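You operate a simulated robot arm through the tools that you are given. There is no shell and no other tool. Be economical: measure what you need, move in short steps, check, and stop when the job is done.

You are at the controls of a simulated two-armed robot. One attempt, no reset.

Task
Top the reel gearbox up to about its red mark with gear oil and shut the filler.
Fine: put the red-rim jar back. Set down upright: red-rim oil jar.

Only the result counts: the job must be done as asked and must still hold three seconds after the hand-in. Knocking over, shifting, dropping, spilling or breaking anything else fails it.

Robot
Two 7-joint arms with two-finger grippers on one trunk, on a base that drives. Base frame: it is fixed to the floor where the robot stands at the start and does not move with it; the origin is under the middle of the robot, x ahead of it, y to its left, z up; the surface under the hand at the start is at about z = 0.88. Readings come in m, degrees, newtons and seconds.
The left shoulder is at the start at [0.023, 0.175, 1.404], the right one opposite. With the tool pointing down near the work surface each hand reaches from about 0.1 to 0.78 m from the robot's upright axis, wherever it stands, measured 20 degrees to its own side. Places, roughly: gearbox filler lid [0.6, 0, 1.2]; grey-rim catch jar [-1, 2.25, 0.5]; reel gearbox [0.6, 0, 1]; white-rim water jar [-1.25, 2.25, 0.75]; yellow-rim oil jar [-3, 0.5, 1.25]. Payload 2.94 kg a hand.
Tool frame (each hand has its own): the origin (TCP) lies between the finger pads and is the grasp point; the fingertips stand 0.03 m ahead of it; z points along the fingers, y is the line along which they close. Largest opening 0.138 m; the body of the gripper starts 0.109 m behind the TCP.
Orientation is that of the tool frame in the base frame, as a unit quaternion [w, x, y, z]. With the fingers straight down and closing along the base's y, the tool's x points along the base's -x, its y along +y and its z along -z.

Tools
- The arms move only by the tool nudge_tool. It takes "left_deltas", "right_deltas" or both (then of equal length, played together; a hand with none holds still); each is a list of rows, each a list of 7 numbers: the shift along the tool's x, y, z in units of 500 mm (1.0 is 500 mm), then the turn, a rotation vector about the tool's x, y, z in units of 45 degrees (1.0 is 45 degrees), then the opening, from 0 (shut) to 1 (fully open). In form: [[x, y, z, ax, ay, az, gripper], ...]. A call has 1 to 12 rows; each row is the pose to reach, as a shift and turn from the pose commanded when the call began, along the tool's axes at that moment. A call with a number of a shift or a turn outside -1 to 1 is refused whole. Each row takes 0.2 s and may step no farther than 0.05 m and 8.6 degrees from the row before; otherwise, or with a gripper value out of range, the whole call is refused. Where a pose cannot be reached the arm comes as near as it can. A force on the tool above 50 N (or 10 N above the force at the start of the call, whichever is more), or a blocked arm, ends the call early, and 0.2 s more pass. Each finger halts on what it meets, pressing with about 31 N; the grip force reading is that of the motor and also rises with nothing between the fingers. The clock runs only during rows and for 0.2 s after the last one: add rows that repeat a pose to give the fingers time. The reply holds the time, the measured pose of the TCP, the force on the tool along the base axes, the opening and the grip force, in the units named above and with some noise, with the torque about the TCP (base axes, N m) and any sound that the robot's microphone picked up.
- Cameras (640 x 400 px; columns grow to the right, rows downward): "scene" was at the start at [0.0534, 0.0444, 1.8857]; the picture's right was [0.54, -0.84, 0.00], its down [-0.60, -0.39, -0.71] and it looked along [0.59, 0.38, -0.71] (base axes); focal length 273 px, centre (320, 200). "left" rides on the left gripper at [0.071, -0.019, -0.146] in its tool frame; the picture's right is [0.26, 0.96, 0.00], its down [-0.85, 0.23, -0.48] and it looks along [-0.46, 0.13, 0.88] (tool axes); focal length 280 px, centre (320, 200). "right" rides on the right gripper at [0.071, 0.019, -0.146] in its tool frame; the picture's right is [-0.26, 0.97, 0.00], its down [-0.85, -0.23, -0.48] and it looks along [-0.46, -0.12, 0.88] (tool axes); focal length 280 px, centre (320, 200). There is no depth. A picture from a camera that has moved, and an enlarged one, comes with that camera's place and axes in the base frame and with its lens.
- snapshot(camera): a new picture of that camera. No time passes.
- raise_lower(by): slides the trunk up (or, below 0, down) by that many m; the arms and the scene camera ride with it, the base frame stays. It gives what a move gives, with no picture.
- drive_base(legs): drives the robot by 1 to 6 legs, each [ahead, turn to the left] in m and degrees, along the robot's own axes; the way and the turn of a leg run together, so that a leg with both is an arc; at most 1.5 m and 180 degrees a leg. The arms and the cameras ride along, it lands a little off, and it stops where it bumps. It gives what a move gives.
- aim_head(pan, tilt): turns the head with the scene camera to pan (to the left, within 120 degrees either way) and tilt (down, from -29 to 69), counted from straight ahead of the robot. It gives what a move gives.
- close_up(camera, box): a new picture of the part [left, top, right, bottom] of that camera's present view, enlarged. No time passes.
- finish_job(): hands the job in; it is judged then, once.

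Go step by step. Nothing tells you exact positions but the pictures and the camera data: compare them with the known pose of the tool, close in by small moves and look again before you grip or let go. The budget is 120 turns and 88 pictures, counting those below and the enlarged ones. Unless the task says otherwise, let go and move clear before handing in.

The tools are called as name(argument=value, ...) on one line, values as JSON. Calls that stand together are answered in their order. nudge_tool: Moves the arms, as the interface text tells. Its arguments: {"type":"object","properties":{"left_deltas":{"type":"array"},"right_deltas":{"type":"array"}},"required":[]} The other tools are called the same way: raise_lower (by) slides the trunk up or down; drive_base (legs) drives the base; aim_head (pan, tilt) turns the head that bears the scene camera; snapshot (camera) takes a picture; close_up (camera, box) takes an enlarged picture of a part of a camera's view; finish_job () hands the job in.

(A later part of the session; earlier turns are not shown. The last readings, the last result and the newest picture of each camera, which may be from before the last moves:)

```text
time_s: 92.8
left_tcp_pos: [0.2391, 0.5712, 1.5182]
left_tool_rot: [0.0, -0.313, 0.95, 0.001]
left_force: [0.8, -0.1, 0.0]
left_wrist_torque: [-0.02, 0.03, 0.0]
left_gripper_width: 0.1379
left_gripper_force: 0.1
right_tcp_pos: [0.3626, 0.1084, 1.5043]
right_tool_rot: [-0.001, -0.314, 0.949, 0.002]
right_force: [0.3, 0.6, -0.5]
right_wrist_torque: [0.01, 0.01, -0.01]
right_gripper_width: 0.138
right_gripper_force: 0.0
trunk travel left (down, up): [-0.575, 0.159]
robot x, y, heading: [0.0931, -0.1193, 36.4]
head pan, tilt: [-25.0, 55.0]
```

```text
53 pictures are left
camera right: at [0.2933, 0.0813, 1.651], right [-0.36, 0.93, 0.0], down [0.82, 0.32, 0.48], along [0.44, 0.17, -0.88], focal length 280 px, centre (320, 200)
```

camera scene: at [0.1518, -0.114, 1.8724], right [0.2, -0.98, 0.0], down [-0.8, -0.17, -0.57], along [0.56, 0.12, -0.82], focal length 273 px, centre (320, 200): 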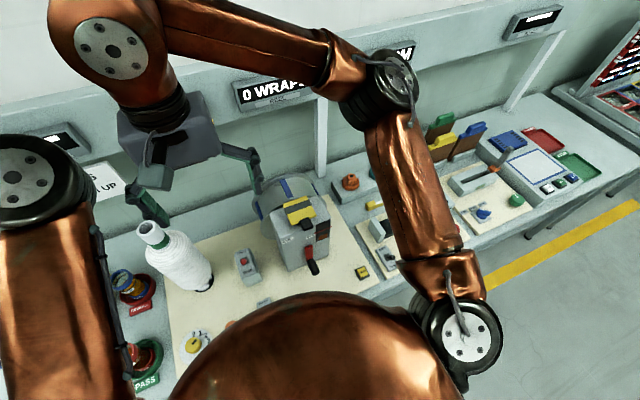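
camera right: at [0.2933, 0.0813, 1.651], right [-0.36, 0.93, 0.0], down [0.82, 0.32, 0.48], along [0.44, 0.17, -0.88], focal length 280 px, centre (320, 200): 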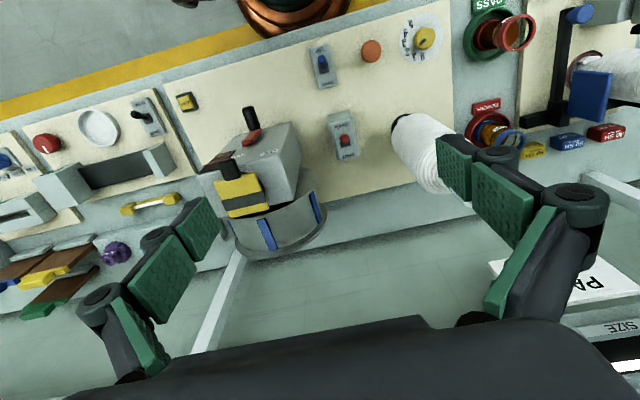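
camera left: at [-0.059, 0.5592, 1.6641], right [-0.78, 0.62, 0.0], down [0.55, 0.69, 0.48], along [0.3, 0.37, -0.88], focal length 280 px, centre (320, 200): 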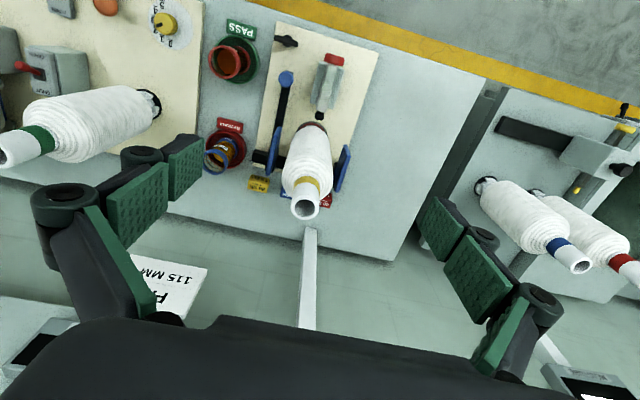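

I'll zoom in on the lid from both cameras to fix its position and see how it works.

close_up(camera="scene", box=[250, 170, 346, 280])

close_up(camera="right", box=[190, 100, 330, 260])

```text
3.64 times, centred on (298, 225) of scene
camera zoom: at [0.1518, -0.114, 1.8724], right [0.2, -0.98, 0.0], down [-0.8, -0.17, -0.57], along [0.56, 0.12, -0.82], focal length 993 px, centre (400, 109)
```

zoom: 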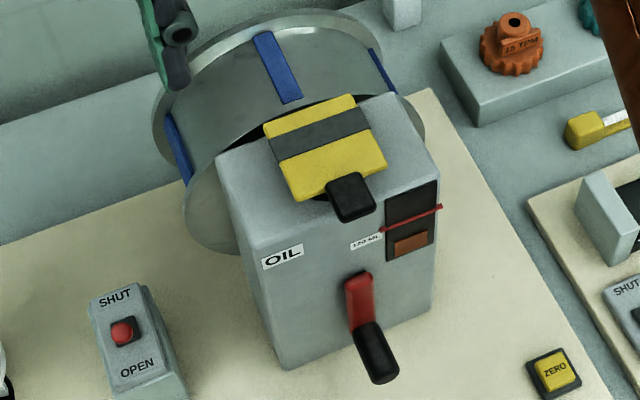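

```text
2.50 times, centred on (260, 180) of right
camera zoom: at [0.2933, 0.0813, 1.651], right [-0.36, 0.93, 0.0], down [0.82, 0.32, 0.48], along [0.44, 0.17, -0.88], focal length 701 px, centre (470, 250)
```

zoom: 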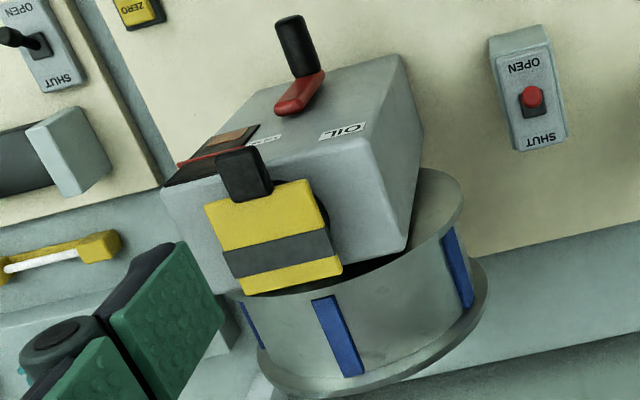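

The lid's top plate is centred at about (0.559, 0.035, 1.206), hinged at the rear, with a black tab in front at about (0.515, 0.003, 1.205). I'll bring the right hand to a spot in front of and above the tab, pitched 45°, fingers half open.

nudge_tool(right_deltas=[[0.0078, -0.0501, 0.0617, 0, -0.143, 0, 0.5], [0.0156, -0.1003, 0.1234, 0, -0.286, 0, 0.5], [0.0234, -0.1504, 0.1851, 0, -0.429, 0, 0.5], [0.0312, -0.2006, 0.2469, 0, -0.571, 0, 0.5], [0.039, -0.2507, 0.3086, 0, -0.714, 0, 0.5], [0.0468, -0.3009, 0.3703, 0, -0.857, 0, 0.5], [0.0546, -0.351, 0.432, 0, -1, 0, 0.5], [0.0546, -0.351, 0.432, 0, -1, 0, 0.5]])

snapshot(camera="right")

snapshot(camera="scene")

```text
time_s: 94.6
left_tcp_pos: [0.2393, 0.571, 1.5177]
left_tool_rot: [0.0, -0.313, 0.95, 0.001]
left_force: [-0.3, 0.3, -0.1]
left_wrist_torque: [0.02, 0.04, 0.04]
left_gripper_width: 0.138
left_gripper_force: 0.0
right_tcp_pos: [0.4283, -0.0159, 1.3352]
right_tool_rot: [0.287, -0.299, 0.905, 0.097]
right_force: [-0.3, 0.3, 1.0]
right_wrist_torque: [0.02, 0.01, -0.01]
right_gripper_width: 0.069
right_gripper_force: 0.1
right hand out of reach, approached as far as the arm can: row 6, 7, 8
trunk travel left (down, up): [-0.575, 0.159]
robot x, y, heading: [0.0913, -0.1247, 36.9]
head pan, tilt: [-25.0, 55.0]
```

```text
50 pictures are left
camera right: at [0.3015, -0.0847, 1.413], right [-0.4, 0.9, 0.15], down [0.47, 0.06, 0.88], along [0.78, 0.43, -0.45], focal length 280 px, centre (320, 200)
```

right: 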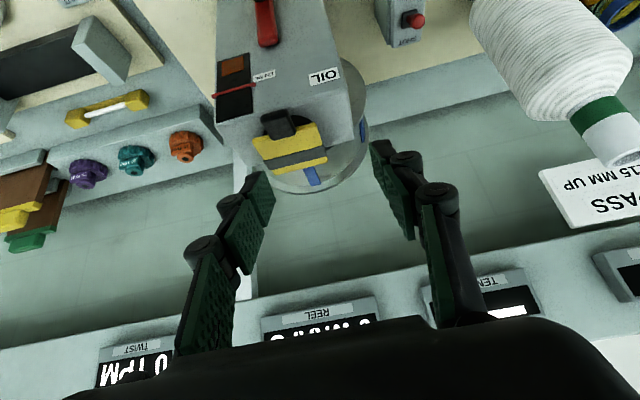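

```text
49 pictures are left
camera scene: at [0.1523, -0.1151, 1.8724], right [0.2, -0.98, 0.0], down [-0.8, -0.16, -0.57], along [0.56, 0.12, -0.82], focal length 273 px, centre (320, 200)
```

scene: 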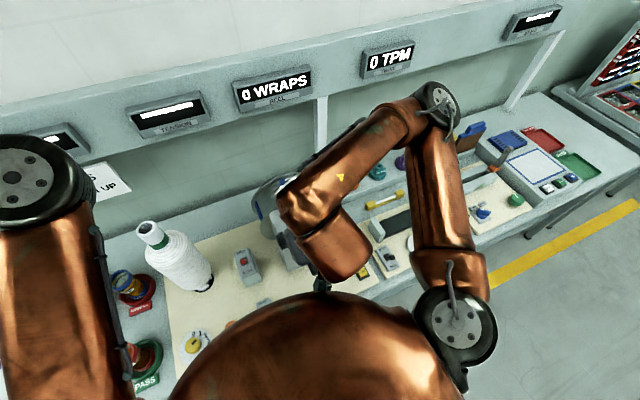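

That pose is too close in for the arm, so I'll back the base up 0.2 m and continue.

drive_base(legs=[[-0.2, 0]])

```text
time_s: 96.2
left_tcp_pos: [0.0768, 0.452, 1.5182]
left_tool_rot: [0.0, -0.314, 0.95, 0.0]
left_force: [0.0, 0.1, -0.3]
left_wrist_torque: [-0.04, 0.03, -0.02]
left_gripper_width: 0.1383
left_gripper_force: 0.0
right_tcp_pos: [0.2668, -0.1348, 1.3345]
right_tool_rot: [0.288, -0.299, 0.905, 0.096]
right_force: [0.0, 0.4, 0.9]
right_wrist_torque: [0.01, 0.01, 0.02]
right_gripper_width: 0.069
right_gripper_force: 0.1
trunk travel left (down, up): [-0.575, 0.159]
robot x, y, heading: [-0.07, -0.2411, 36.8]
head pan, tilt: [-25.0, 55.0]
```

nudge_tool(right_deltas=[[-0.049, -0.0151, 0.061, 0, -0.0667, 0, 0.5], [-0.098, -0.0302, 0.122, 0, -0.133, 0, 0.5], [-0.147, -0.0452, 0.183, 0, -0.2, 0, 0.5], [-0.196, -0.0603, 0.244, 0, -0.267, 0, 0.5], [-0.245, -0.0754, 0.305, 0, -0.333, 0, 0.5], [-0.245, -0.0754, 0.305, 0, -0.333, 0, 0.5]])

close_up(camera="right", box=[160, 60, 480, 260])

```text
time_s: 97.6
left_tcp_pos: [0.0761, 0.4513, 1.5196]
left_tool_rot: [0.0, -0.313, 0.95, 0.0]
left_force: [-0.8, -0.2, 0.9]
left_wrist_torque: [0.02, -0.02, 0.0]
left_gripper_width: 0.138
left_gripper_force: 0.0
right_tcp_pos: [0.4397, -0.0515, 1.2807]
right_tool_rot: [0.404, -0.285, 0.859, 0.135]
right_force: [-0.6, 0.2, -0.1]
right_wrist_torque: [0.01, -0.02, 0.0]
right_gripper_width: 0.069
right_gripper_force: 0.0
trunk travel left (down, up): [-0.575, 0.159]
robot x, y, heading: [-0.0696, -0.24, 36.5]
head pan, tilt: [-25.0, 55.0]
```

```text
2.00 times, centred on (320, 160) of right
camera zoom: at [0.3002, -0.1313, 1.3201], right [-0.44, 0.87, 0.2], down [0.28, -0.08, 0.96], along [0.85, 0.48, -0.21], focal length 561 px, centre (320, 280)
```

zoom: 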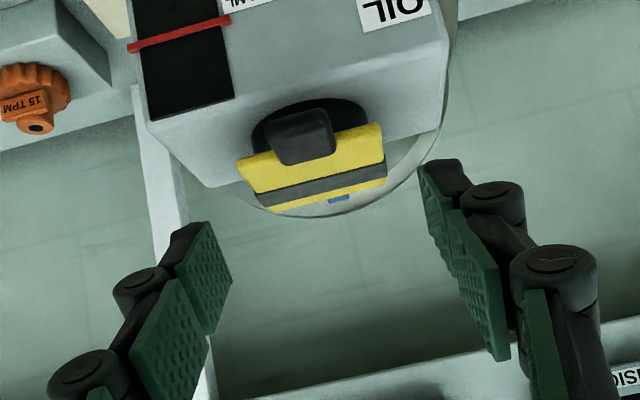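

The tab is aligned between the fingers. I'll advance and close on it.

nudge_tool(right_deltas=[[0.001, -0.003, 0.07, 0, 0, 0, 0.45], [0.002, -0.006, 0.13, 0, 0, 0, 0.42], [0.003, -0.008, 0.192, 0, 0, 0, 0.42], [0.003, -0.008, 0.192, 0, 0, 0, 0.42]])

close_up(camera="right", box=[160, 60, 480, 260])

```text
time_s: 98.6
left_tcp_pos: [0.0756, 0.4504, 1.5178]
left_tool_rot: [0.0, -0.313, 0.95, -0.001]
left_force: [0.4, 0.0, 0.3]
left_wrist_torque: [-0.02, -0.04, -0.01]
left_gripper_width: 0.1381
left_gripper_force: 0.1
right_tcp_pos: [0.5012, -0.0114, 1.219]
right_tool_rot: [0.404, -0.283, 0.859, 0.135]
right_force: [-1.1, -0.2, -0.1]
right_wrist_torque: [0.01, -0.01, 0.03]
right_gripper_width: 0.058
right_gripper_force: 0.0
trunk travel left (down, up): [-0.575, 0.159]
robot x, y, heading: [-0.0695, -0.2419, 36.9]
head pan, tilt: [-25.0, 55.0]
```

```text
2.00 times, centred on (320, 160) of right
camera zoom: at [0.3621, -0.0898, 1.2572], right [-0.44, 0.87, 0.2], down [0.28, -0.08, 0.96], along [0.85, 0.48, -0.21], focal length 561 px, centre (320, 280)
```

zoom: 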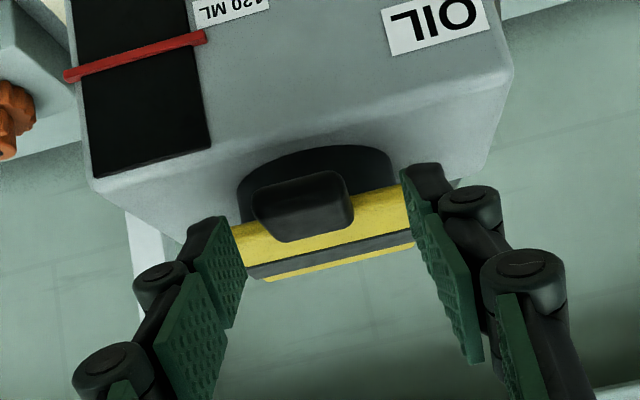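

nudge_tool(right_deltas=[[0, -0.01, 0.012, 0, 0, 0, 0.42], [0, -0.01, 0.012, 0, 0, 0, 0.2], [0, -0.01, 0.012, 0, 0, 0, 0.0], [0, -0.01, 0.012, 0, 0, 0, 0], [0, -0.01, 0.012, 0, 0, 0, 0], [0, -0.01, 0.012, 0, 0, 0, 0]])

close_up(camera="right", box=[160, 60, 480, 260])

```text
time_s: 100.0
left_tcp_pos: [0.077, 0.4513, 1.5186]
left_tool_rot: [0.0, -0.314, 0.949, -0.001]
left_force: [0.3, 0.0, -0.3]
left_wrist_torque: [-0.01, -0.02, 0.0]
left_gripper_width: 0.1378
left_gripper_force: 0.1
right_tcp_pos: [0.5075, -0.0118, 1.2151]
right_tool_rot: [0.403, -0.285, 0.859, 0.136]
right_force: [-1.9, 1.7, 0.7]
right_wrist_torque: [0.21, 0.05, -0.08]
right_gripper_width: 0.0314
right_gripper_force: 44.6
trunk travel left (down, up): [-0.575, 0.159]
robot x, y, heading: [-0.0692, -0.2397, 36.8]
head pan, tilt: [-25.0, 55.0]
```

```text
2.00 times, centred on (320, 160) of right
camera zoom: at [0.3683, -0.0909, 1.2536], right [-0.44, 0.87, 0.2], down [0.28, -0.08, 0.96], along [0.85, 0.48, -0.21], focal length 561 px, centre (320, 280)
```

zoom: 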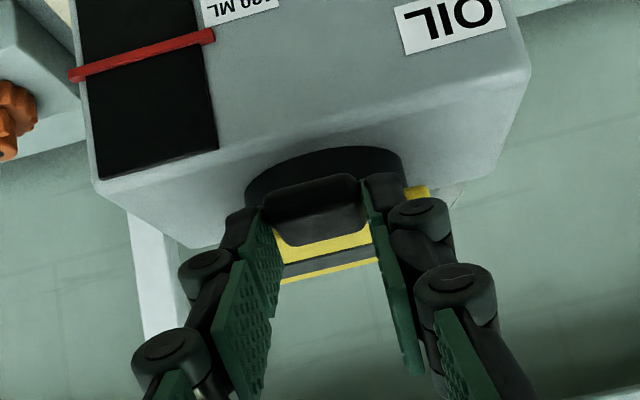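

The tab is gripped (31 mm). I'll lift it along the first 20° of an arc and check the forces.

nudge_tool(right_deltas=[[-0.0286, 0, -0.02, 0, 0, 0, 0], [-0.0598, 0, -0.0346, 0, 0, 0, 0], [-0.0598, 0, -0.0346, 0, 0, 0, 0]])

close_up(camera="right", box=[160, 60, 480, 260])

```text
time_s: 100.8
left_tcp_pos: [0.0785, 0.4523, 1.5175]
left_tool_rot: [0.0, -0.314, 0.949, 0.001]
left_force: [0.6, 0.7, -0.2]
left_wrist_torque: [-0.04, -0.02, -0.05]
left_gripper_width: 0.1379
left_gripper_force: 0.1
right_tcp_pos: [0.5123, -0.0073, 1.2474]
right_tool_rot: [0.402, -0.285, 0.86, 0.135]
right_force: [-4.0, 3.3, -12.7]
right_wrist_torque: [-0.75, 1.31, 0.01]
right_gripper_width: 0.0315
right_gripper_force: 45.5
trunk travel left (down, up): [-0.575, 0.159]
robot x, y, heading: [-0.0655, -0.2402, 36.5]
head pan, tilt: [-25.0, 55.0]
```

```text
2.00 times, centred on (320, 160) of right
camera zoom: at [0.3734, -0.0871, 1.2869], right [-0.44, 0.87, 0.2], down [0.28, -0.08, 0.96], along [0.85, 0.48, -0.21], focal length 561 px, centre (320, 280)
```

zoom: 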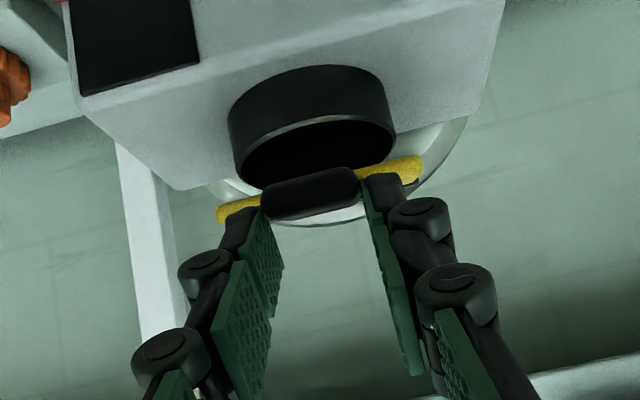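

The lid hinges up as expected, showing a black filler neck beneath. I'll continue the arc to about 100°, turning the hand along with it.

nudge_tool(right_deltas=[[-0.0364, 0, -0.0083, 0, 0.111, 0, 0], [-0.0737, 0, -0.0105, 0, 0.222, 0, 0], [-0.1107, 0, -0.0064, 0, 0.333, 0, 0], [-0.147, 0, 0.0037, 0, 0.444, 0, 0], [-0.181, 0, 0.019, 0, 0.555, 0, 0], [-0.212, 0, 0.04, 0, 0.667, 0, 0], [-0.239, 0, 0.0657, 0, 0.778, 0, 0], [-0.261, 0, 0.0944, 0, 0.889, 0, 0]])

snapshot(camera="right")

snapshot(camera="scene")

```text
time_s: 102.6
left_tcp_pos: [0.0753, 0.4506, 1.5192]
left_tool_rot: [0.001, -0.313, 0.95, 0.0]
left_force: [0.1, -0.2, 0.6]
left_wrist_torque: [-0.06, 0.0, -0.01]
left_gripper_width: 0.138
left_gripper_force: 0.0
right_tcp_pos: [0.6069, 0.061, 1.3241]
right_tool_rot: [0.087, -0.312, 0.946, 0.029]
right_force: [-7.0, -7.5, 13.6]
right_wrist_torque: [-1.1, 1.05, -0.16]
right_gripper_width: 0.0318
right_gripper_force: 45.2
trunk travel left (down, up): [-0.575, 0.159]
robot x, y, heading: [-0.0679, -0.2407, 36.8]
head pan, tilt: [-25.0, 55.0]
```

```text
44 pictures are left
camera right: at [0.5169, 0.0183, 1.4535], right [-0.37, 0.93, 0.05], down [0.74, 0.26, 0.62], along [0.56, 0.27, -0.78], focal length 280 px, centre (320, 200)
```

right: 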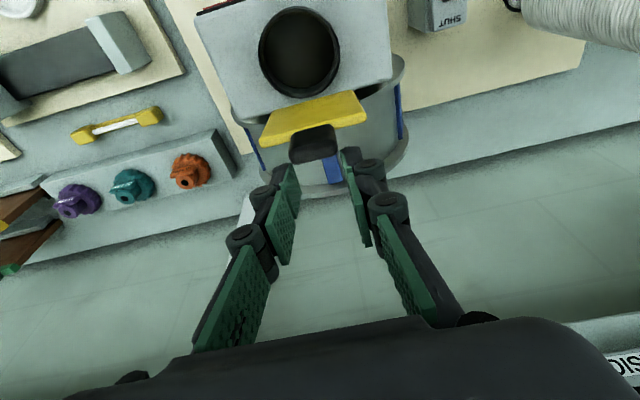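

```text
43 pictures are left
camera scene: at [-0.0124, -0.2353, 1.8728], right [0.2, -0.98, 0.0], down [-0.8, -0.16, -0.57], along [0.56, 0.12, -0.82], focal length 273 px, centre (320, 200)
```

scene: 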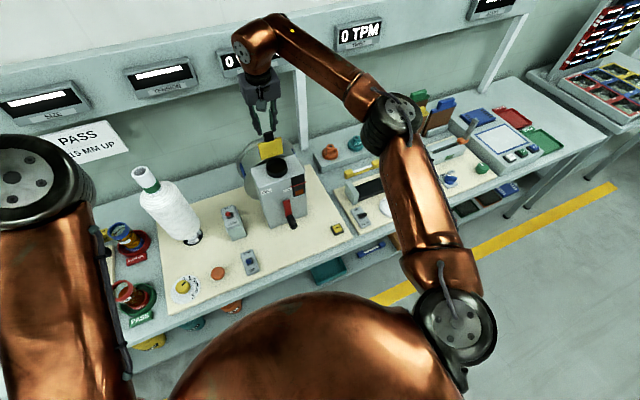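

The lid is about vertical. I'll push it another 20° back, then open the fingers and see whether it stays.

nudge_tool(right_deltas=[[-0.032, 0, 0.016, 0, 0, 0, 0], [-0.066, 0, 0.041, 0, 0, 0, 0], [-0.066, 0, 0.041, 0, 0, 0, 0]])

nudge_tool(right_deltas=[[0, 0, 0, 0, 0, 0, 0.3], [0, 0, 0, 0, 0, 0, 0.45], [0, 0, 0, 0, 0, 0, 0.45], [0, 0, 0, 0, 0, 0, 0.45]])

snapshot(camera="right")

```text
time_s: 103.4
left_tcp_pos: [0.0757, 0.4493, 1.5204]
left_tool_rot: [0.0, -0.314, 0.949, 0.001]
left_force: [-0.2, -0.2, 0.6]
left_wrist_torque: [0.08, -0.02, 0.01]
left_gripper_width: 0.1379
left_gripper_force: 0.0
right_tcp_pos: [0.6374, 0.0806, 1.306]
right_tool_rot: [0.086, -0.312, 0.946, 0.028]
right_force: [-0.8, -0.1, -0.3]
right_wrist_torque: [0.01, -0.07, 0.01]
right_gripper_width: 0.0
right_gripper_force: 28.5
trunk travel left (down, up): [-0.575, 0.159]
robot x, y, heading: [-0.0683, -0.2396, 36.6]
head pan, tilt: [-25.0, 55.0]
```

```text
time_s: 104.4
left_tcp_pos: [0.0775, 0.4512, 1.5187]
left_tool_rot: [0.0, -0.313, 0.95, 0.0]
left_force: [-0.5, 0.1, 0.9]
left_wrist_torque: [0.01, -0.01, -0.01]
left_gripper_width: 0.1379
left_gripper_force: 0.1
right_tcp_pos: [0.6382, 0.0827, 1.3041]
right_tool_rot: [0.085, -0.313, 0.945, 0.03]
right_force: [-1.0, -1.1, 1.3]
right_wrist_torque: [0.0, 0.0, 0.01]
right_gripper_width: 0.0622
right_gripper_force: 0.0
trunk travel left (down, up): [-0.575, 0.159]
robot x, y, heading: [-0.072, -0.2428, 36.7]
head pan, tilt: [-25.0, 55.0]
```

```text
42 pictures are left
camera right: at [0.5484, 0.0413, 1.4356], right [-0.37, 0.93, 0.05], down [0.74, 0.26, 0.62], along [0.56, 0.26, -0.78], focal length 280 px, centre (320, 200)
```

right: 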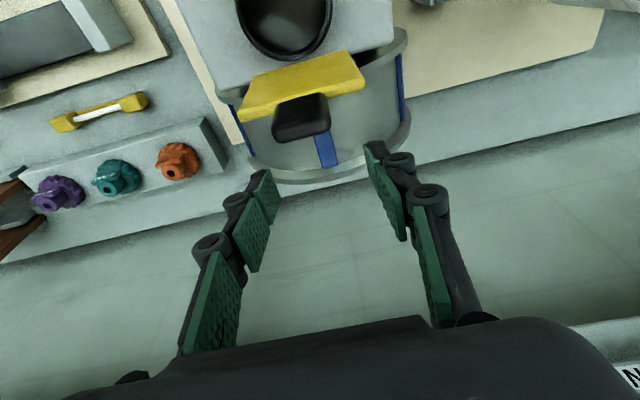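

The lid stays open, standing vertical. I'll lift the right hand away and park it back and to the right, out of the left arm's way.

nudge_tool(right_deltas=[[0, 0, -0.09, 0, 0, 0, 0.45], [0, 0, -0.18, 0, 0, 0, 0.45], [0, 0, -0.24, 0, 0, 0, 0.45], [0.06, -0.06, -0.28, 0, 0, 0, 0.45], [0.12, -0.12, -0.28, 0, 0, 0, 0.45], [0.18, -0.18, -0.28, 0, 0, 0, 0.45], [0.24, -0.24, -0.28, 0, 0, 0, 0.45], [0.3, -0.3, -0.28, 0, 0, 0, 0.45], [0.36, -0.36, -0.28, 0, 0, 0, 0.45], [0.4, -0.42, -0.28, 0, 0, 0, 0.45], [0.4, -0.48, -0.28, 0, 0, 0, 0.45]])

snapshot(camera="scene")

close_up(camera="scene", box=[210, 110, 330, 240])

```text
time_s: 106.8
left_tcp_pos: [0.0777, 0.4501, 1.5189]
left_tool_rot: [0.0, -0.313, 0.95, 0.001]
left_force: [-0.3, -0.3, -0.1]
left_wrist_torque: [-0.01, 0.02, 0.05]
left_gripper_width: 0.1383
left_gripper_force: 0.0
right_tcp_pos: [0.605, -0.242, 1.4055]
right_tool_rot: [0.085, -0.313, 0.945, 0.029]
right_force: [0.0, -0.4, 0.4]
right_wrist_torque: [0.01, 0.03, 0.01]
right_gripper_width: 0.0617
right_gripper_force: 0.0
trunk travel left (down, up): [-0.575, 0.159]
robot x, y, heading: [-0.0695, -0.2425, 36.3]
head pan, tilt: [-25.0, 55.0]
```

```text
41 pictures are left
camera scene: at [-0.0081, -0.2351, 1.8724], right [0.2, -0.98, 0.0], down [-0.8, -0.16, -0.57], along [0.56, 0.12, -0.82], focal length 273 px, centre (320, 200)
```

scene: 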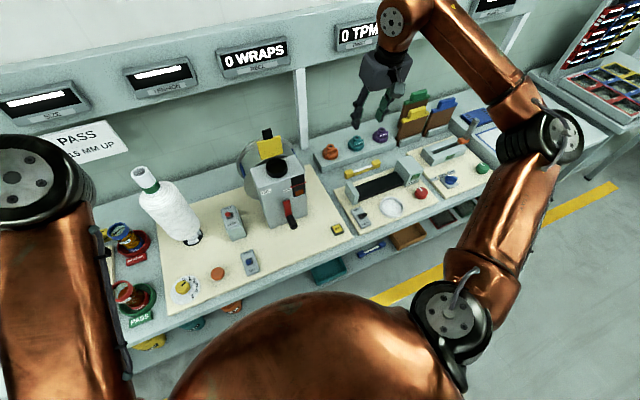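

```text
3.08 times, centred on (270, 175) of scene
camera zoom: at [-0.0081, -0.2351, 1.8724], right [0.2, -0.98, 0.0], down [-0.8, -0.16, -0.57], along [0.56, 0.12, -0.82], focal length 840 px, centre (474, 277)
```

zoom: 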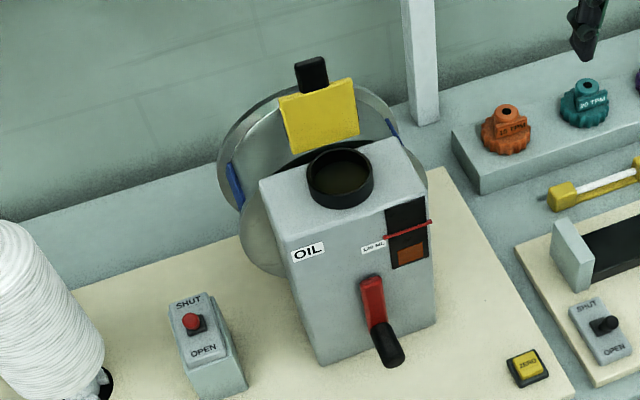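

The lid stands open and the filler neck is centred at about (0.558, 0.033, 1.197), roughly 6 cm wide inside. Next I'll bring the left hand down in front of the red-rim jar, pitching it forward.

nudge_tool(left_deltas=[[0.0257, -0.0058, 0.0931, 0, -0.111, 0, 0.9], [0.0513, -0.0116, 0.1862, 0, -0.222, 0, 0.8], [0.077, -0.0173, 0.2793, 0, -0.333, 0, 0.69], [0.1027, -0.0231, 0.3724, 0, -0.444, 0, 0.69], [0.1283, -0.0289, 0.4656, 0, -0.556, 0, 0.69], [0.154, -0.0347, 0.5587, 0, -0.667, 0, 0.69], [0.1797, -0.0404, 0.6518, 0, -0.778, 0, 0.69], [0.2053, -0.0462, 0.7449, 0, -0.889, 0, 0.69], [0.231, -0.052, 0.838, 0, -1, 0, 0.69], [0.231, -0.052, 0.838, 0, -1, 0, 0.69]])

snapshot(camera="left")

```text
time_s: 109.0
left_tcp_pos: [-0.0012, 0.3629, 1.0973]
left_tool_rot: [0.363, -0.289, 0.878, 0.12]
left_force: [0.9, -0.3, 0.1]
left_wrist_torque: [0.0, -0.02, 0.01]
left_gripper_width: 0.095
left_gripper_force: 0.0
left hand out of reach, approached as far as the arm can: row 7, 8
right_tcp_pos: [0.6026, -0.2407, 1.4063]
right_tool_rot: [0.085, -0.313, 0.946, 0.03]
right_force: [-0.7, 1.1, 0.5]
right_wrist_torque: [0.05, -0.02, 0.03]
right_gripper_width: 0.062
right_gripper_force: 0.1
trunk travel left (down, up): [-0.575, 0.159]
robot x, y, heading: [-0.0696, -0.2398, 36.8]
head pan, tilt: [-25.0, 55.0]
```

```text
39 pictures are left
camera left: at [-0.1124, 0.2565, 1.1505], right [-0.72, 0.67, -0.18], down [0.08, 0.34, 0.94], along [0.69, 0.66, -0.3], focal length 280 px, centre (320, 200)
```

left: 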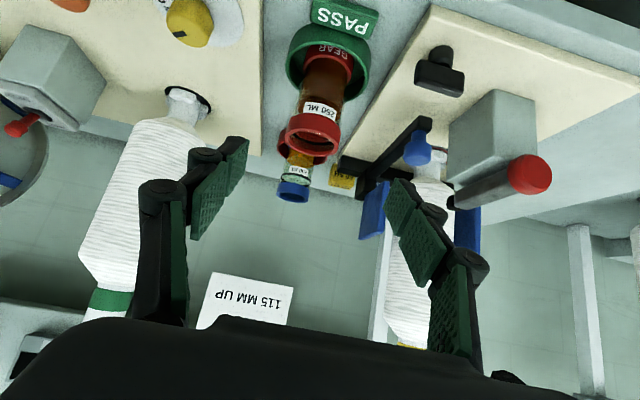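

The jar (GEAR, 250 ML) is lined up between the fingers, axis at about (0.121, 0.449). I'll level the hand to about 25° and come down to a pre-grasp 12 cm short.

nudge_tool(left_deltas=[[0.0231, -0.002, 0.0518, 0, -0.111, 0, 0.69], [0.0463, -0.004, 0.1035, 0, -0.222, 0, 0.69], [0.0694, -0.006, 0.1553, 0, -0.333, 0, 0.69], [0.0925, -0.008, 0.207, 0, -0.444, 0, 0.69], [0.0925, -0.008, 0.207, 0, -0.444, 0, 0.69]])

snapshot(camera="left")

```text
time_s: 110.2
left_tcp_pos: [-0.0133, 0.4642, 1.0862]
left_tool_rot: [0.493, -0.255, 0.82, 0.14]
left_force: [-0.8, -0.1, 0.0]
left_wrist_torque: [0.01, 0.04, 0.02]
left_gripper_width: 0.0954
left_gripper_force: 0.0
left hand out of reach, approached as far as the arm can: row 1, 2, 3, 4, 5
right_tcp_pos: [0.6036, -0.2419, 1.4054]
right_tool_rot: [0.084, -0.313, 0.946, 0.029]
right_force: [0.2, 0.4, -0.2]
right_wrist_torque: [0.02, 0.01, 0.01]
right_gripper_width: 0.062
right_gripper_force: 0.0
trunk travel left (down, up): [-0.575, 0.159]
robot x, y, heading: [-0.0664, -0.239, 36.7]
head pan, tilt: [-25.0, 55.0]
```

```text
38 pictures are left
camera left: at [-0.1365, 0.359, 1.0935], right [-0.64, 0.73, -0.25], down [-0.15, 0.2, 0.97], along [0.75, 0.66, -0.02], focal length 280 px, centre (320, 200)
```

left: 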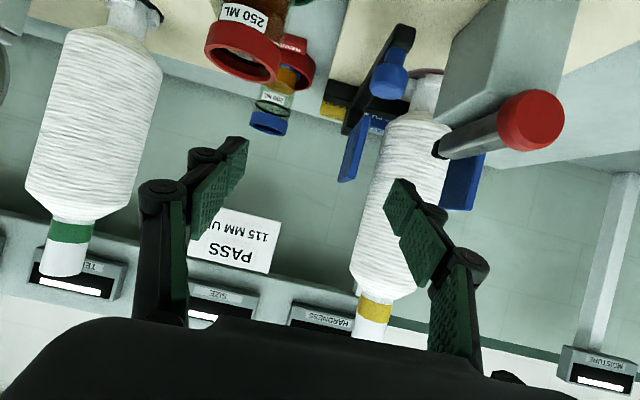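

That posture runs out of reach because the shoulder is too high and too close. I'll lift the hand with a steeper pitch, back the base up, and lower the trunk.

nudge_tool(left_deltas=[[-0.0733, -0.002, -0.0396, 0, 0.13, 0, 0.69], [-0.1467, -0.004, -0.0792, 0, 0.26, 0, 0.69], [-0.22, -0.006, -0.1188, 0, 0.39, 0, 0.69], [-0.2933, -0.008, -0.1583, 0, 0.52, 0, 0.69], [-0.3667, -0.01, -0.198, 0, 0.65, 0, 0.69], [-0.44, -0.011, -0.2375, 0, 0.78, 0, 0.69]])

drive_base(legs=[[-0.18, 0]])

raise_lower(by=-0.25)

```text
time_s: 111.6
left_tcp_pos: [-0.0139, 0.4659, 1.3372]
left_tool_rot: [0.221, -0.287, 0.931, 0.056]
left_force: [0.2, -0.2, 0.5]
left_wrist_torque: [-0.01, 0.01, 0.04]
left_gripper_width: 0.095
left_gripper_force: 0.1
right_tcp_pos: [0.6041, -0.2412, 1.4054]
right_tool_rot: [0.085, -0.313, 0.946, 0.029]
right_force: [0.7, -1.0, 0.7]
right_wrist_torque: [0.01, 0.02, 0.01]
right_gripper_width: 0.0619
right_gripper_force: 0.1
trunk travel left (down, up): [-0.575, 0.159]
robot x, y, heading: [-0.0695, -0.2404, 36.6]
head pan, tilt: [-25.0, 55.0]
```

```text
time_s: 113.1
left_tcp_pos: [-0.1594, 0.3601, 1.3375]
left_tool_rot: [0.223, -0.286, 0.93, 0.056]
left_force: [0.0, 0.0, -0.8]
left_wrist_torque: [-0.01, 0.01, 0.0]
left_gripper_width: 0.0952
left_gripper_force: 0.1
right_tcp_pos: [0.4587, -0.3469, 1.4067]
right_tool_rot: [0.084, -0.313, 0.945, 0.029]
right_force: [0.7, -0.3, -0.3]
right_wrist_torque: [-0.07, 0.06, 0.01]
right_gripper_width: 0.0622
right_gripper_force: 0.1
trunk travel left (down, up): [-0.575, 0.159]
robot x, y, heading: [-0.2097, -0.3456, 36.4]
head pan, tilt: [-25.0, 55.0]
```

```text
time_s: 115.7
left_tcp_pos: [-0.1626, 0.3566, 1.0905]
left_tool_rot: [0.226, -0.286, 0.929, 0.057]
left_force: [-0.3, -0.1, 0.1]
left_wrist_torque: [0.01, 0.02, -0.02]
left_gripper_width: 0.0952
left_gripper_force: 0.0
right_tcp_pos: [0.4548, -0.3504, 1.1588]
right_tool_rot: [0.087, -0.313, 0.945, 0.03]
right_force: [0.1, 0.5, 0.5]
right_wrist_torque: [0.02, -0.03, 0.02]
right_gripper_width: 0.0622
right_gripper_force: 0.0
trunk travel left (down, up): [-0.325, 0.409]
robot x, y, heading: [-0.2139, -0.3481, 36.7]
head pan, tilt: [-25.0, 55.0]
```

nudge_tool(left_deltas=[[-0.0376, -0.0282, 0.057, -0.008, -0.141, -0.017, 0.69], [-0.0751, -0.0563, 0.114, -0.017, -0.281, -0.033, 0.69], [-0.1127, -0.0845, 0.171, -0.025, -0.422, -0.05, 0.69], [-0.1503, -0.1127, 0.228, -0.033, -0.563, -0.067, 0.69], [-0.1878, -0.1408, 0.285, -0.042, -0.703, -0.083, 0.69], [-0.2254, -0.169, 0.342, -0.05, -0.844, -0.1, 0.69], [-0.2254, -0.169, 0.342, -0.05, -0.844, -0.1, 0.69]])

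snapshot(camera="left")

```text
time_s: 117.3
left_tcp_pos: [0.0339, 0.3844, 0.9873]
left_tool_rot: [0.512, -0.292, 0.792, 0.156]
left_force: [-0.1, -1.0, 0.0]
left_wrist_torque: [0.03, -0.03, 0.02]
left_gripper_width: 0.0951
left_gripper_force: 0.1
right_tcp_pos: [0.4552, -0.3493, 1.1586]
right_tool_rot: [0.087, -0.313, 0.945, 0.03]
right_force: [0.7, -0.3, -0.1]
right_wrist_torque: [-0.03, 0.0, -0.02]
right_gripper_width: 0.0621
right_gripper_force: 0.1
trunk travel left (down, up): [-0.325, 0.409]
robot x, y, heading: [-0.2113, -0.3476, 36.6]
head pan, tilt: [-25.0, 55.0]
```

```text
37 pictures are left
camera left: at [-0.0807, 0.2686, 0.988], right [-0.68, 0.67, -0.29], down [-0.23, 0.18, 0.96], along [0.7, 0.72, 0.03], focal length 280 px, centre (320, 200)
```

left: 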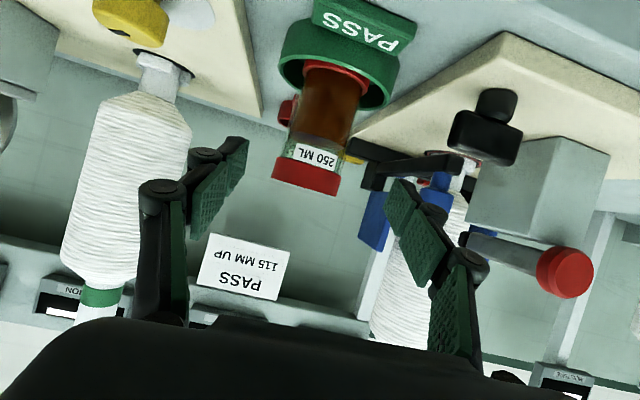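

The hand is exactly at the pre-grasp and the jar lines up. I'll advance around the jar, then check.

nudge_tool(left_deltas=[[-0.004, -0.001, 0.06, 0, 0, 0.073, 0.69], [-0.008, -0.001, 0.12, 0, 0, 0.073, 0.69], [-0.012, -0.002, 0.18, 0, 0, 0.073, 0.69], [-0.014, -0.002, 0.234, 0, 0, 0.073, 0.69], [-0.014, -0.002, 0.234, 0, 0, 0.073, 0.69]])

snapshot(camera="left")

```text
time_s: 118.5
left_tcp_pos: [0.1195, 0.4506, 0.9464]
left_tool_rot: [0.504, -0.269, 0.803, 0.168]
left_force: [-0.9, 0.3, 0.2]
left_wrist_torque: [0.02, -0.02, 0.01]
left_gripper_width: 0.0953
left_gripper_force: 0.1
right_tcp_pos: [0.4541, -0.3505, 1.1568]
right_tool_rot: [0.086, -0.313, 0.945, 0.03]
right_force: [0.3, 0.4, -0.9]
right_wrist_torque: [0.03, 0.03, 0.01]
right_gripper_width: 0.0623
right_gripper_force: 0.0
trunk travel left (down, up): [-0.325, 0.409]
robot x, y, heading: [-0.2096, -0.3455, 36.5]
head pan, tilt: [-25.0, 55.0]
```

```text
36 pictures are left
camera left: at [0.0019, 0.3386, 0.946], right [-0.67, 0.7, -0.24], down [-0.19, 0.15, 0.97], along [0.72, 0.7, 0.03], focal length 280 px, centre (320, 200)
```

left: 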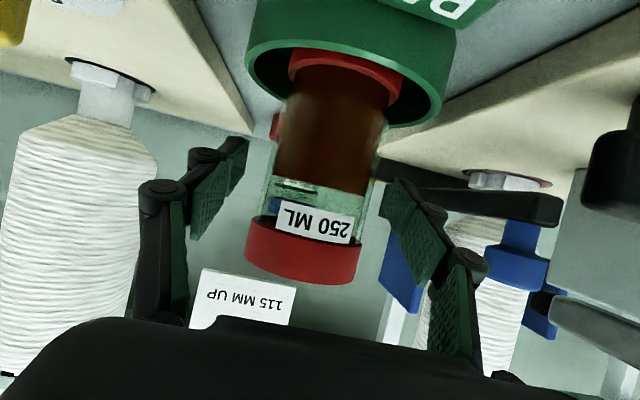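

Nicely centred. Closing on the jar.

nudge_tool(left_deltas=[[0, 0, 0, 0, 0, 0, 0.55], [0, 0, 0, 0, 0, 0, 0.3], [0, 0, 0, 0, 0, 0, 0.3], [0, 0, 0, 0, 0, 0, 0.3], [0, 0, 0, 0, 0, 0, 0.3]])

nudge_tool(left_deltas=[[-0.018, 0, -0.0085, 0, 0, 0, 0.3], [-0.036, 0, -0.017, 0, 0, 0, 0.3], [-0.072, 0, -0.034, 0, 0, 0, 0.3], [-0.108, 0, -0.05, 0, 0, 0, 0.3]])

snapshot(camera="left")

```text
time_s: 119.7
left_tcp_pos: [0.1195, 0.4491, 0.9464]
left_tool_rot: [0.505, -0.269, 0.803, 0.168]
left_force: [0.1, -0.3, -0.1]
left_wrist_torque: [0.04, -0.05, 0.02]
left_gripper_width: 0.0602
left_gripper_force: 31.0
right_tcp_pos: [0.4557, -0.351, 1.1584]
right_tool_rot: [0.086, -0.314, 0.945, 0.03]
right_force: [-0.7, 0.6, 0.0]
right_wrist_torque: [-0.04, 0.0, 0.01]
right_gripper_width: 0.0618
right_gripper_force: 0.0
trunk travel left (down, up): [-0.325, 0.409]
robot x, y, heading: [-0.2113, -0.3455, 36.7]
head pan, tilt: [-25.0, 55.0]
```

```text
time_s: 120.7
left_tcp_pos: [0.1224, 0.4516, 1.0042]
left_tool_rot: [0.508, -0.269, 0.8, 0.171]
left_force: [0.7, 1.6, -3.0]
left_wrist_torque: [-0.01, 0.02, -0.01]
left_gripper_width: 0.0601
left_gripper_force: 30.5
right_tcp_pos: [0.457, -0.3506, 1.1579]
right_tool_rot: [0.087, -0.313, 0.945, 0.029]
right_force: [-0.2, 0.1, -0.5]
right_wrist_torque: [0.02, 0.01, 0.0]
right_gripper_width: 0.0621
right_gripper_force: 0.2
trunk travel left (down, up): [-0.325, 0.409]
robot x, y, heading: [-0.2101, -0.3455, 36.6]
head pan, tilt: [-25.0, 55.0]
```

```text
35 pictures are left
camera left: at [0.0037, 0.3379, 1.0029], right [-0.67, 0.7, -0.24], down [-0.19, 0.14, 0.97], along [0.71, 0.7, 0.04], focal length 280 px, centre (320, 200)
```

left: 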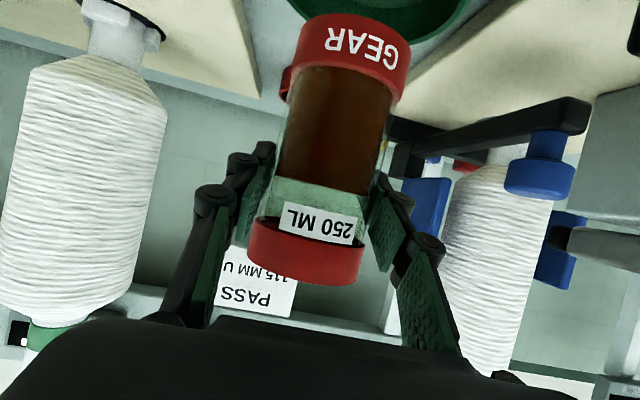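

The jar is held (about 3 N). I'll raise the trunk and carry the jar upright back toward the robot's centre.

raise_lower(by=0.22)

nudge_tool(left_deltas=[[0.01, -0.06, -0.025, 0, 0, 0, 0.3], [0.02, -0.13, -0.06, 0, 0, 0, 0.3], [0.035, -0.2, -0.1, 0, 0, 0, 0.3], [0.05, -0.27, -0.14, 0, 0, 0, 0.3], [0.06, -0.34, -0.17, 0, 0, 0, 0.3], [0.06, -0.42, -0.17, 0, 0, 0, 0.3], [0.06, -0.5, -0.17, 0, 0, 0, 0.3], [0.06, -0.57, -0.17, 0, 0, 0, 0.3], [0.06, -0.62, -0.17, 0, 0, 0, 0.3], [0.06, -0.62, -0.17, 0, 0, 0, 0.3]])

```text
time_s: 123.0
left_tcp_pos: [0.1212, 0.4504, 1.2249]
left_tool_rot: [0.506, -0.27, 0.801, 0.17]
left_force: [-1.0, -0.5, -3.1]
left_wrist_torque: [0.01, 0.0, 0.01]
left_gripper_width: 0.0596
left_gripper_force: 31.4
right_tcp_pos: [0.4551, -0.35, 1.3776]
right_tool_rot: [0.087, -0.314, 0.945, 0.029]
right_force: [0.7, -0.3, 0.7]
right_wrist_torque: [-0.01, 0.03, 0.0]
right_gripper_width: 0.0619
right_gripper_force: 0.1
trunk travel left (down, up): [-0.545, 0.189]
robot x, y, heading: [-0.2114, -0.3472, 36.6]
head pan, tilt: [-25.0, 55.0]
```

```text
time_s: 125.2
left_tcp_pos: [0.1962, 0.2985, 1.2694]
left_tool_rot: [0.505, -0.269, 0.803, 0.168]
left_force: [0.0, 0.2, -3.0]
left_wrist_torque: [-0.01, 0.01, -0.02]
left_gripper_width: 0.0601
left_gripper_force: 30.6
left hand out of reach, approached as far as the arm can: row 3, 4, 5, 6, 7, 8, 9, 10
right_tcp_pos: [0.4546, -0.3502, 1.3768]
right_tool_rot: [0.088, -0.314, 0.945, 0.03]
right_force: [1.0, -0.3, -0.2]
right_wrist_torque: [0.0, -0.01, 0.01]
right_gripper_width: 0.0621
right_gripper_force: 0.1
trunk travel left (down, up): [-0.545, 0.189]
robot x, y, heading: [-0.2142, -0.3468, 36.8]
head pan, tilt: [-25.0, 55.0]
```

The jar is upright and level in the hand. I'll carry it sideways in front of the gearbox, staying ahead of the cones.

nudge_tool(left_deltas=[[-0.0118, -0.0634, 0.0049, 0, 0, 0, 0.3], [-0.0235, -0.1269, 0.0098, 0, 0, 0, 0.3], [-0.0353, -0.1903, 0.0147, 0, 0, 0, 0.3], [-0.0471, -0.2537, 0.0197, 0, 0, 0, 0.3], [-0.0589, -0.3171, 0.0246, 0, 0, 0, 0.3], [-0.0706, -0.3806, 0.0295, 0, 0, 0, 0.3], [-0.0824, -0.444, 0.0344, 0, 0, 0, 0.3], [-0.0824, -0.444, 0.0344, 0, 0, 0, 0.3]])

snapshot(camera="scene")

```text
time_s: 127.0
left_tcp_pos: [0.3339, 0.2784, 1.3247]
left_tool_rot: [0.505, -0.269, 0.803, 0.168]
left_force: [-0.1, -0.8, -2.1]
left_wrist_torque: [-0.01, 0.0, 0.02]
left_gripper_width: 0.06
left_gripper_force: 31.2
left hand out of reach, approached as far as the arm can: row 1, 2, 3, 4, 5, 6, 7, 8
right_tcp_pos: [0.4563, -0.351, 1.3772]
right_tool_rot: [0.087, -0.313, 0.945, 0.03]
right_force: [0.4, 0.2, 0.7]
right_wrist_torque: [0.0, 0.05, 0.0]
right_gripper_width: 0.0622
right_gripper_force: 0.1
trunk travel left (down, up): [-0.545, 0.189]
robot x, y, heading: [-0.2097, -0.3495, 36.4]
head pan, tilt: [-25.0, 55.0]
```

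```text
34 pictures are left
camera scene: at [-0.1485, -0.3389, 1.8424], right [0.2, -0.98, 0.0], down [-0.8, -0.16, -0.57], along [0.56, 0.12, -0.82], focal length 273 px, centre (320, 200)
```

scene: 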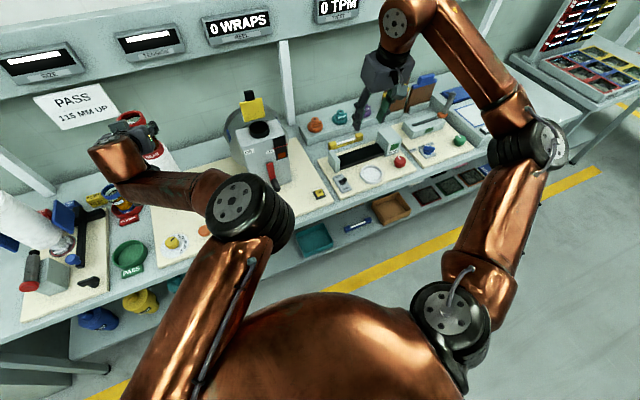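

The arm can't go further right at this heading and the jar is close to a cone. I'll back off while yawing the hand to the right, keeping the jar upright.

nudge_tool(left_deltas=[[0.0195, -0.0278, -0.0218, 0.108, 0, 0.052, 0.3], [0.0389, -0.0556, -0.0436, 0.216, 0, 0.104, 0.3], [0.0584, -0.0834, -0.0654, 0.325, 0, 0.157, 0.3], [0.0778, -0.1112, -0.0872, 0.433, 0, 0.209, 0.3], [0.0973, -0.139, -0.109, 0.541, 0, 0.261, 0.3], [0.0973, -0.139, -0.109, 0.541, 0, 0.261, 0.3]])

snapshot(camera="scene")

```text
time_s: 128.4
left_tcp_pos: [0.319, 0.1913, 1.308]
left_tool_rot: [0.532, -0.072, 0.843, 0.047]
left_force: [0.1, -0.9, -2.7]
left_wrist_torque: [0.03, 0.08, 0.01]
left_gripper_width: 0.0599
left_gripper_force: 31.2
left hand out of reach, approached as far as the arm can: row 1, 2, 3, 4, 5, 6
right_tcp_pos: [0.4562, -0.3507, 1.3774]
right_tool_rot: [0.087, -0.313, 0.945, 0.029]
right_force: [-0.2, 0.0, -0.2]
right_wrist_torque: [0.0, 0.0, 0.0]
right_gripper_width: 0.062
right_gripper_force: 0.0
trunk travel left (down, up): [-0.545, 0.189]
robot x, y, heading: [-0.2134, -0.3443, 36.9]
head pan, tilt: [-25.0, 55.0]
```

```text
33 pictures are left
camera scene: at [-0.1488, -0.3392, 1.8424], right [0.2, -0.98, 0.0], down [-0.8, -0.16, -0.57], along [0.56, 0.12, -0.82], focal length 273 px, centre (320, 200)
```

scene: 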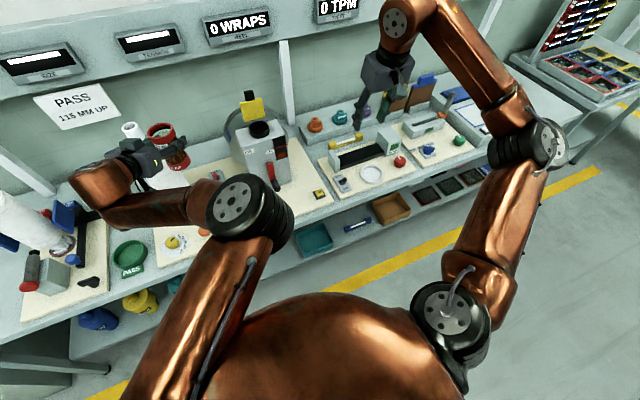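

The arm is folding badly here. I'll use the base instead: back away, return the hand to the same comfortable pose relative to the body that it had at the jar, then bring the whole robot to the gearbox.

drive_base(legs=[[-0.3, 0]])

nudge_tool(left_deltas=[[0, 0.07, 0, -0.108, 0, -0.052, 0.3], [0, 0.14, 0, -0.216, 0, -0.104, 0.3], [0, 0.21, 0, -0.325, 0, -0.157, 0.3], [0, 0.28, 0, -0.433, 0, -0.209, 0.3], [0, 0.35, 0, -0.541, 0, -0.261, 0.3], [0, 0.35, 0, -0.541, 0, -0.261, 0.3]])

```text
time_s: 130.4
left_tcp_pos: [0.0777, 0.0098, 1.3093]
left_tool_rot: [0.533, -0.071, 0.842, 0.047]
left_force: [0.2, -0.7, -2.1]
left_wrist_torque: [0.0, 0.05, 0.03]
left_gripper_width: 0.0602
left_gripper_force: 31.4
right_tcp_pos: [0.2122, -0.5323, 1.3793]
right_tool_rot: [0.087, -0.313, 0.945, 0.031]
right_force: [-0.6, 0.2, 0.9]
right_wrist_torque: [0.07, 0.01, 0.0]
right_gripper_width: 0.0617
right_gripper_force: 0.1
trunk travel left (down, up): [-0.545, 0.189]
robot x, y, heading: [-0.4531, -0.5256, 36.5]
head pan, tilt: [-25.0, 55.0]
```

```text
time_s: 131.8
left_tcp_pos: [0.049, 0.1824, 1.3094]
left_tool_rot: [0.506, -0.268, 0.802, 0.169]
left_force: [0.9, -0.6, -2.1]
left_wrist_torque: [0.02, -0.01, 0.04]
left_gripper_width: 0.06
left_gripper_force: 30.9
right_tcp_pos: [0.2126, -0.5321, 1.3777]
right_tool_rot: [0.086, -0.313, 0.945, 0.03]
right_force: [-1.0, 0.4, 0.3]
right_wrist_torque: [-0.02, -0.02, -0.04]
right_gripper_width: 0.062
right_gripper_force: 0.0
trunk travel left (down, up): [-0.545, 0.189]
robot x, y, heading: [-0.4545, -0.5272, 36.4]
head pan, tilt: [-25.0, 55.0]
```

nudge_tool(left_deltas=[[0.057, 0.0524, 0.0012, 0, 0, 0, 0.3], [0.114, 0.1048, 0.0024, 0, 0, 0, 0.3], [0.171, 0.1572, 0.0036, 0, 0, 0, 0.3], [0.228, 0.2096, 0.005, 0, 0, 0, 0.3], [0.285, 0.262, 0.006, 0, 0, 0, 0.3], [0.285, 0.262, 0.006, 0, 0, 0, 0.3]])

raise_lower(by=0.14)

drive_base(legs=[[0, -72], [0.187, 0], [0, 45.5]])

aim_head(pan=20, tilt=50)

snapshot(camera="scene")

```text
time_s: 133.2
left_tcp_pos: [-0.0752, 0.2525, 1.1795]
left_tool_rot: [0.504, -0.266, 0.805, 0.166]
left_force: [0.1, -0.2, -2.4]
left_wrist_torque: [0.01, -0.01, 0.02]
left_gripper_width: 0.06
left_gripper_force: 31.5
right_tcp_pos: [0.2136, -0.5324, 1.3766]
right_tool_rot: [0.087, -0.312, 0.946, 0.031]
right_force: [0.0, 0.6, -0.7]
right_wrist_torque: [0.04, -0.01, -0.01]
right_gripper_width: 0.0621
right_gripper_force: 0.0
trunk travel left (down, up): [-0.545, 0.189]
robot x, y, heading: [-0.4512, -0.5254, 36.7]
head pan, tilt: [-25.0, 55.0]
```

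```text
time_s: 134.9
left_tcp_pos: [-0.0772, 0.2534, 1.3205]
left_tool_rot: [0.504, -0.268, 0.804, 0.167]
left_force: [-0.4, -0.1, -2.8]
left_wrist_torque: [-0.02, -0.01, 0.02]
left_gripper_width: 0.0599
left_gripper_force: 31.5
right_tcp_pos: [0.2129, -0.5305, 1.517]
right_tool_rot: [0.087, -0.313, 0.945, 0.03]
right_force: [0.2, 0.5, -0.2]
right_wrist_torque: [0.02, 0.01, -0.01]
right_gripper_width: 0.0621
right_gripper_force: 0.1
trunk travel left (down, up): [-0.685, 0.049]
robot x, y, heading: [-0.4489, -0.5266, 36.6]
head pan, tilt: [-25.0, 55.0]
```

```text
time_s: 141.7
left_tcp_pos: [0.3776, -0.0917, 1.3184]
left_tool_rot: [0.528, -0.084, 0.844, 0.051]
left_force: [0.9, 0.0, -3.1]
left_wrist_torque: [-0.02, 0.0, 0.0]
left_gripper_width: 0.0601
left_gripper_force: 30.9
right_tcp_pos: [0.3048, -0.9242, 1.5157]
right_tool_rot: [0.09, -0.096, 0.991, 0.009]
right_force: [0.5, 0.5, -0.4]
right_wrist_torque: [0.01, 0.03, 0.05]
right_gripper_width: 0.062
right_gripper_force: 0.0
trunk travel left (down, up): [-0.685, 0.049]
robot x, y, heading: [-0.2994, -0.6327, 11.2]
head pan, tilt: [-25.0, 55.0]
```

```text
time_s: 142.8
left_tcp_pos: [0.3766, -0.0915, 1.319]
left_tool_rot: [0.527, -0.084, 0.844, 0.052]
left_force: [-0.1, -0.6, -3.1]
left_wrist_torque: [0.0, -0.03, 0.03]
left_gripper_width: 0.0601
left_gripper_force: 31.2
right_tcp_pos: [0.3025, -0.9229, 1.5183]
right_tool_rot: [0.091, -0.097, 0.991, 0.011]
right_force: [-0.2, -0.1, 0.1]
right_wrist_torque: [-0.01, 0.07, -0.03]
right_gripper_width: 0.0623
right_gripper_force: 0.2
trunk travel left (down, up): [-0.685, 0.049]
robot x, y, heading: [-0.2986, -0.634, 11.1]
head pan, tilt: [20.0, 50.0]
```

```text
32 pictures are left
camera scene: at [-0.25, -0.5984, 1.9887], right [0.52, -0.86, 0.0], down [-0.66, -0.4, -0.64], along [0.55, 0.33, -0.77], focal length 273 px, centre (320, 200)
```

scene: 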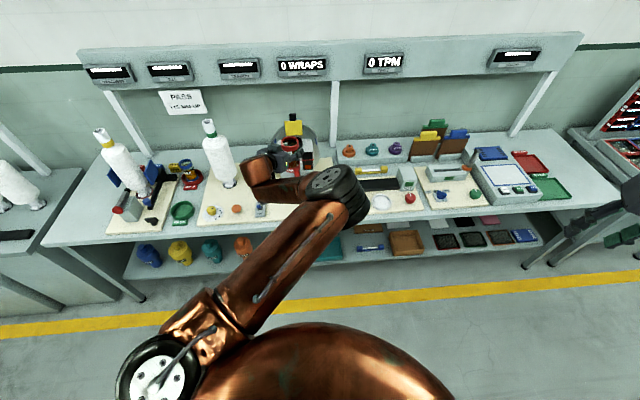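

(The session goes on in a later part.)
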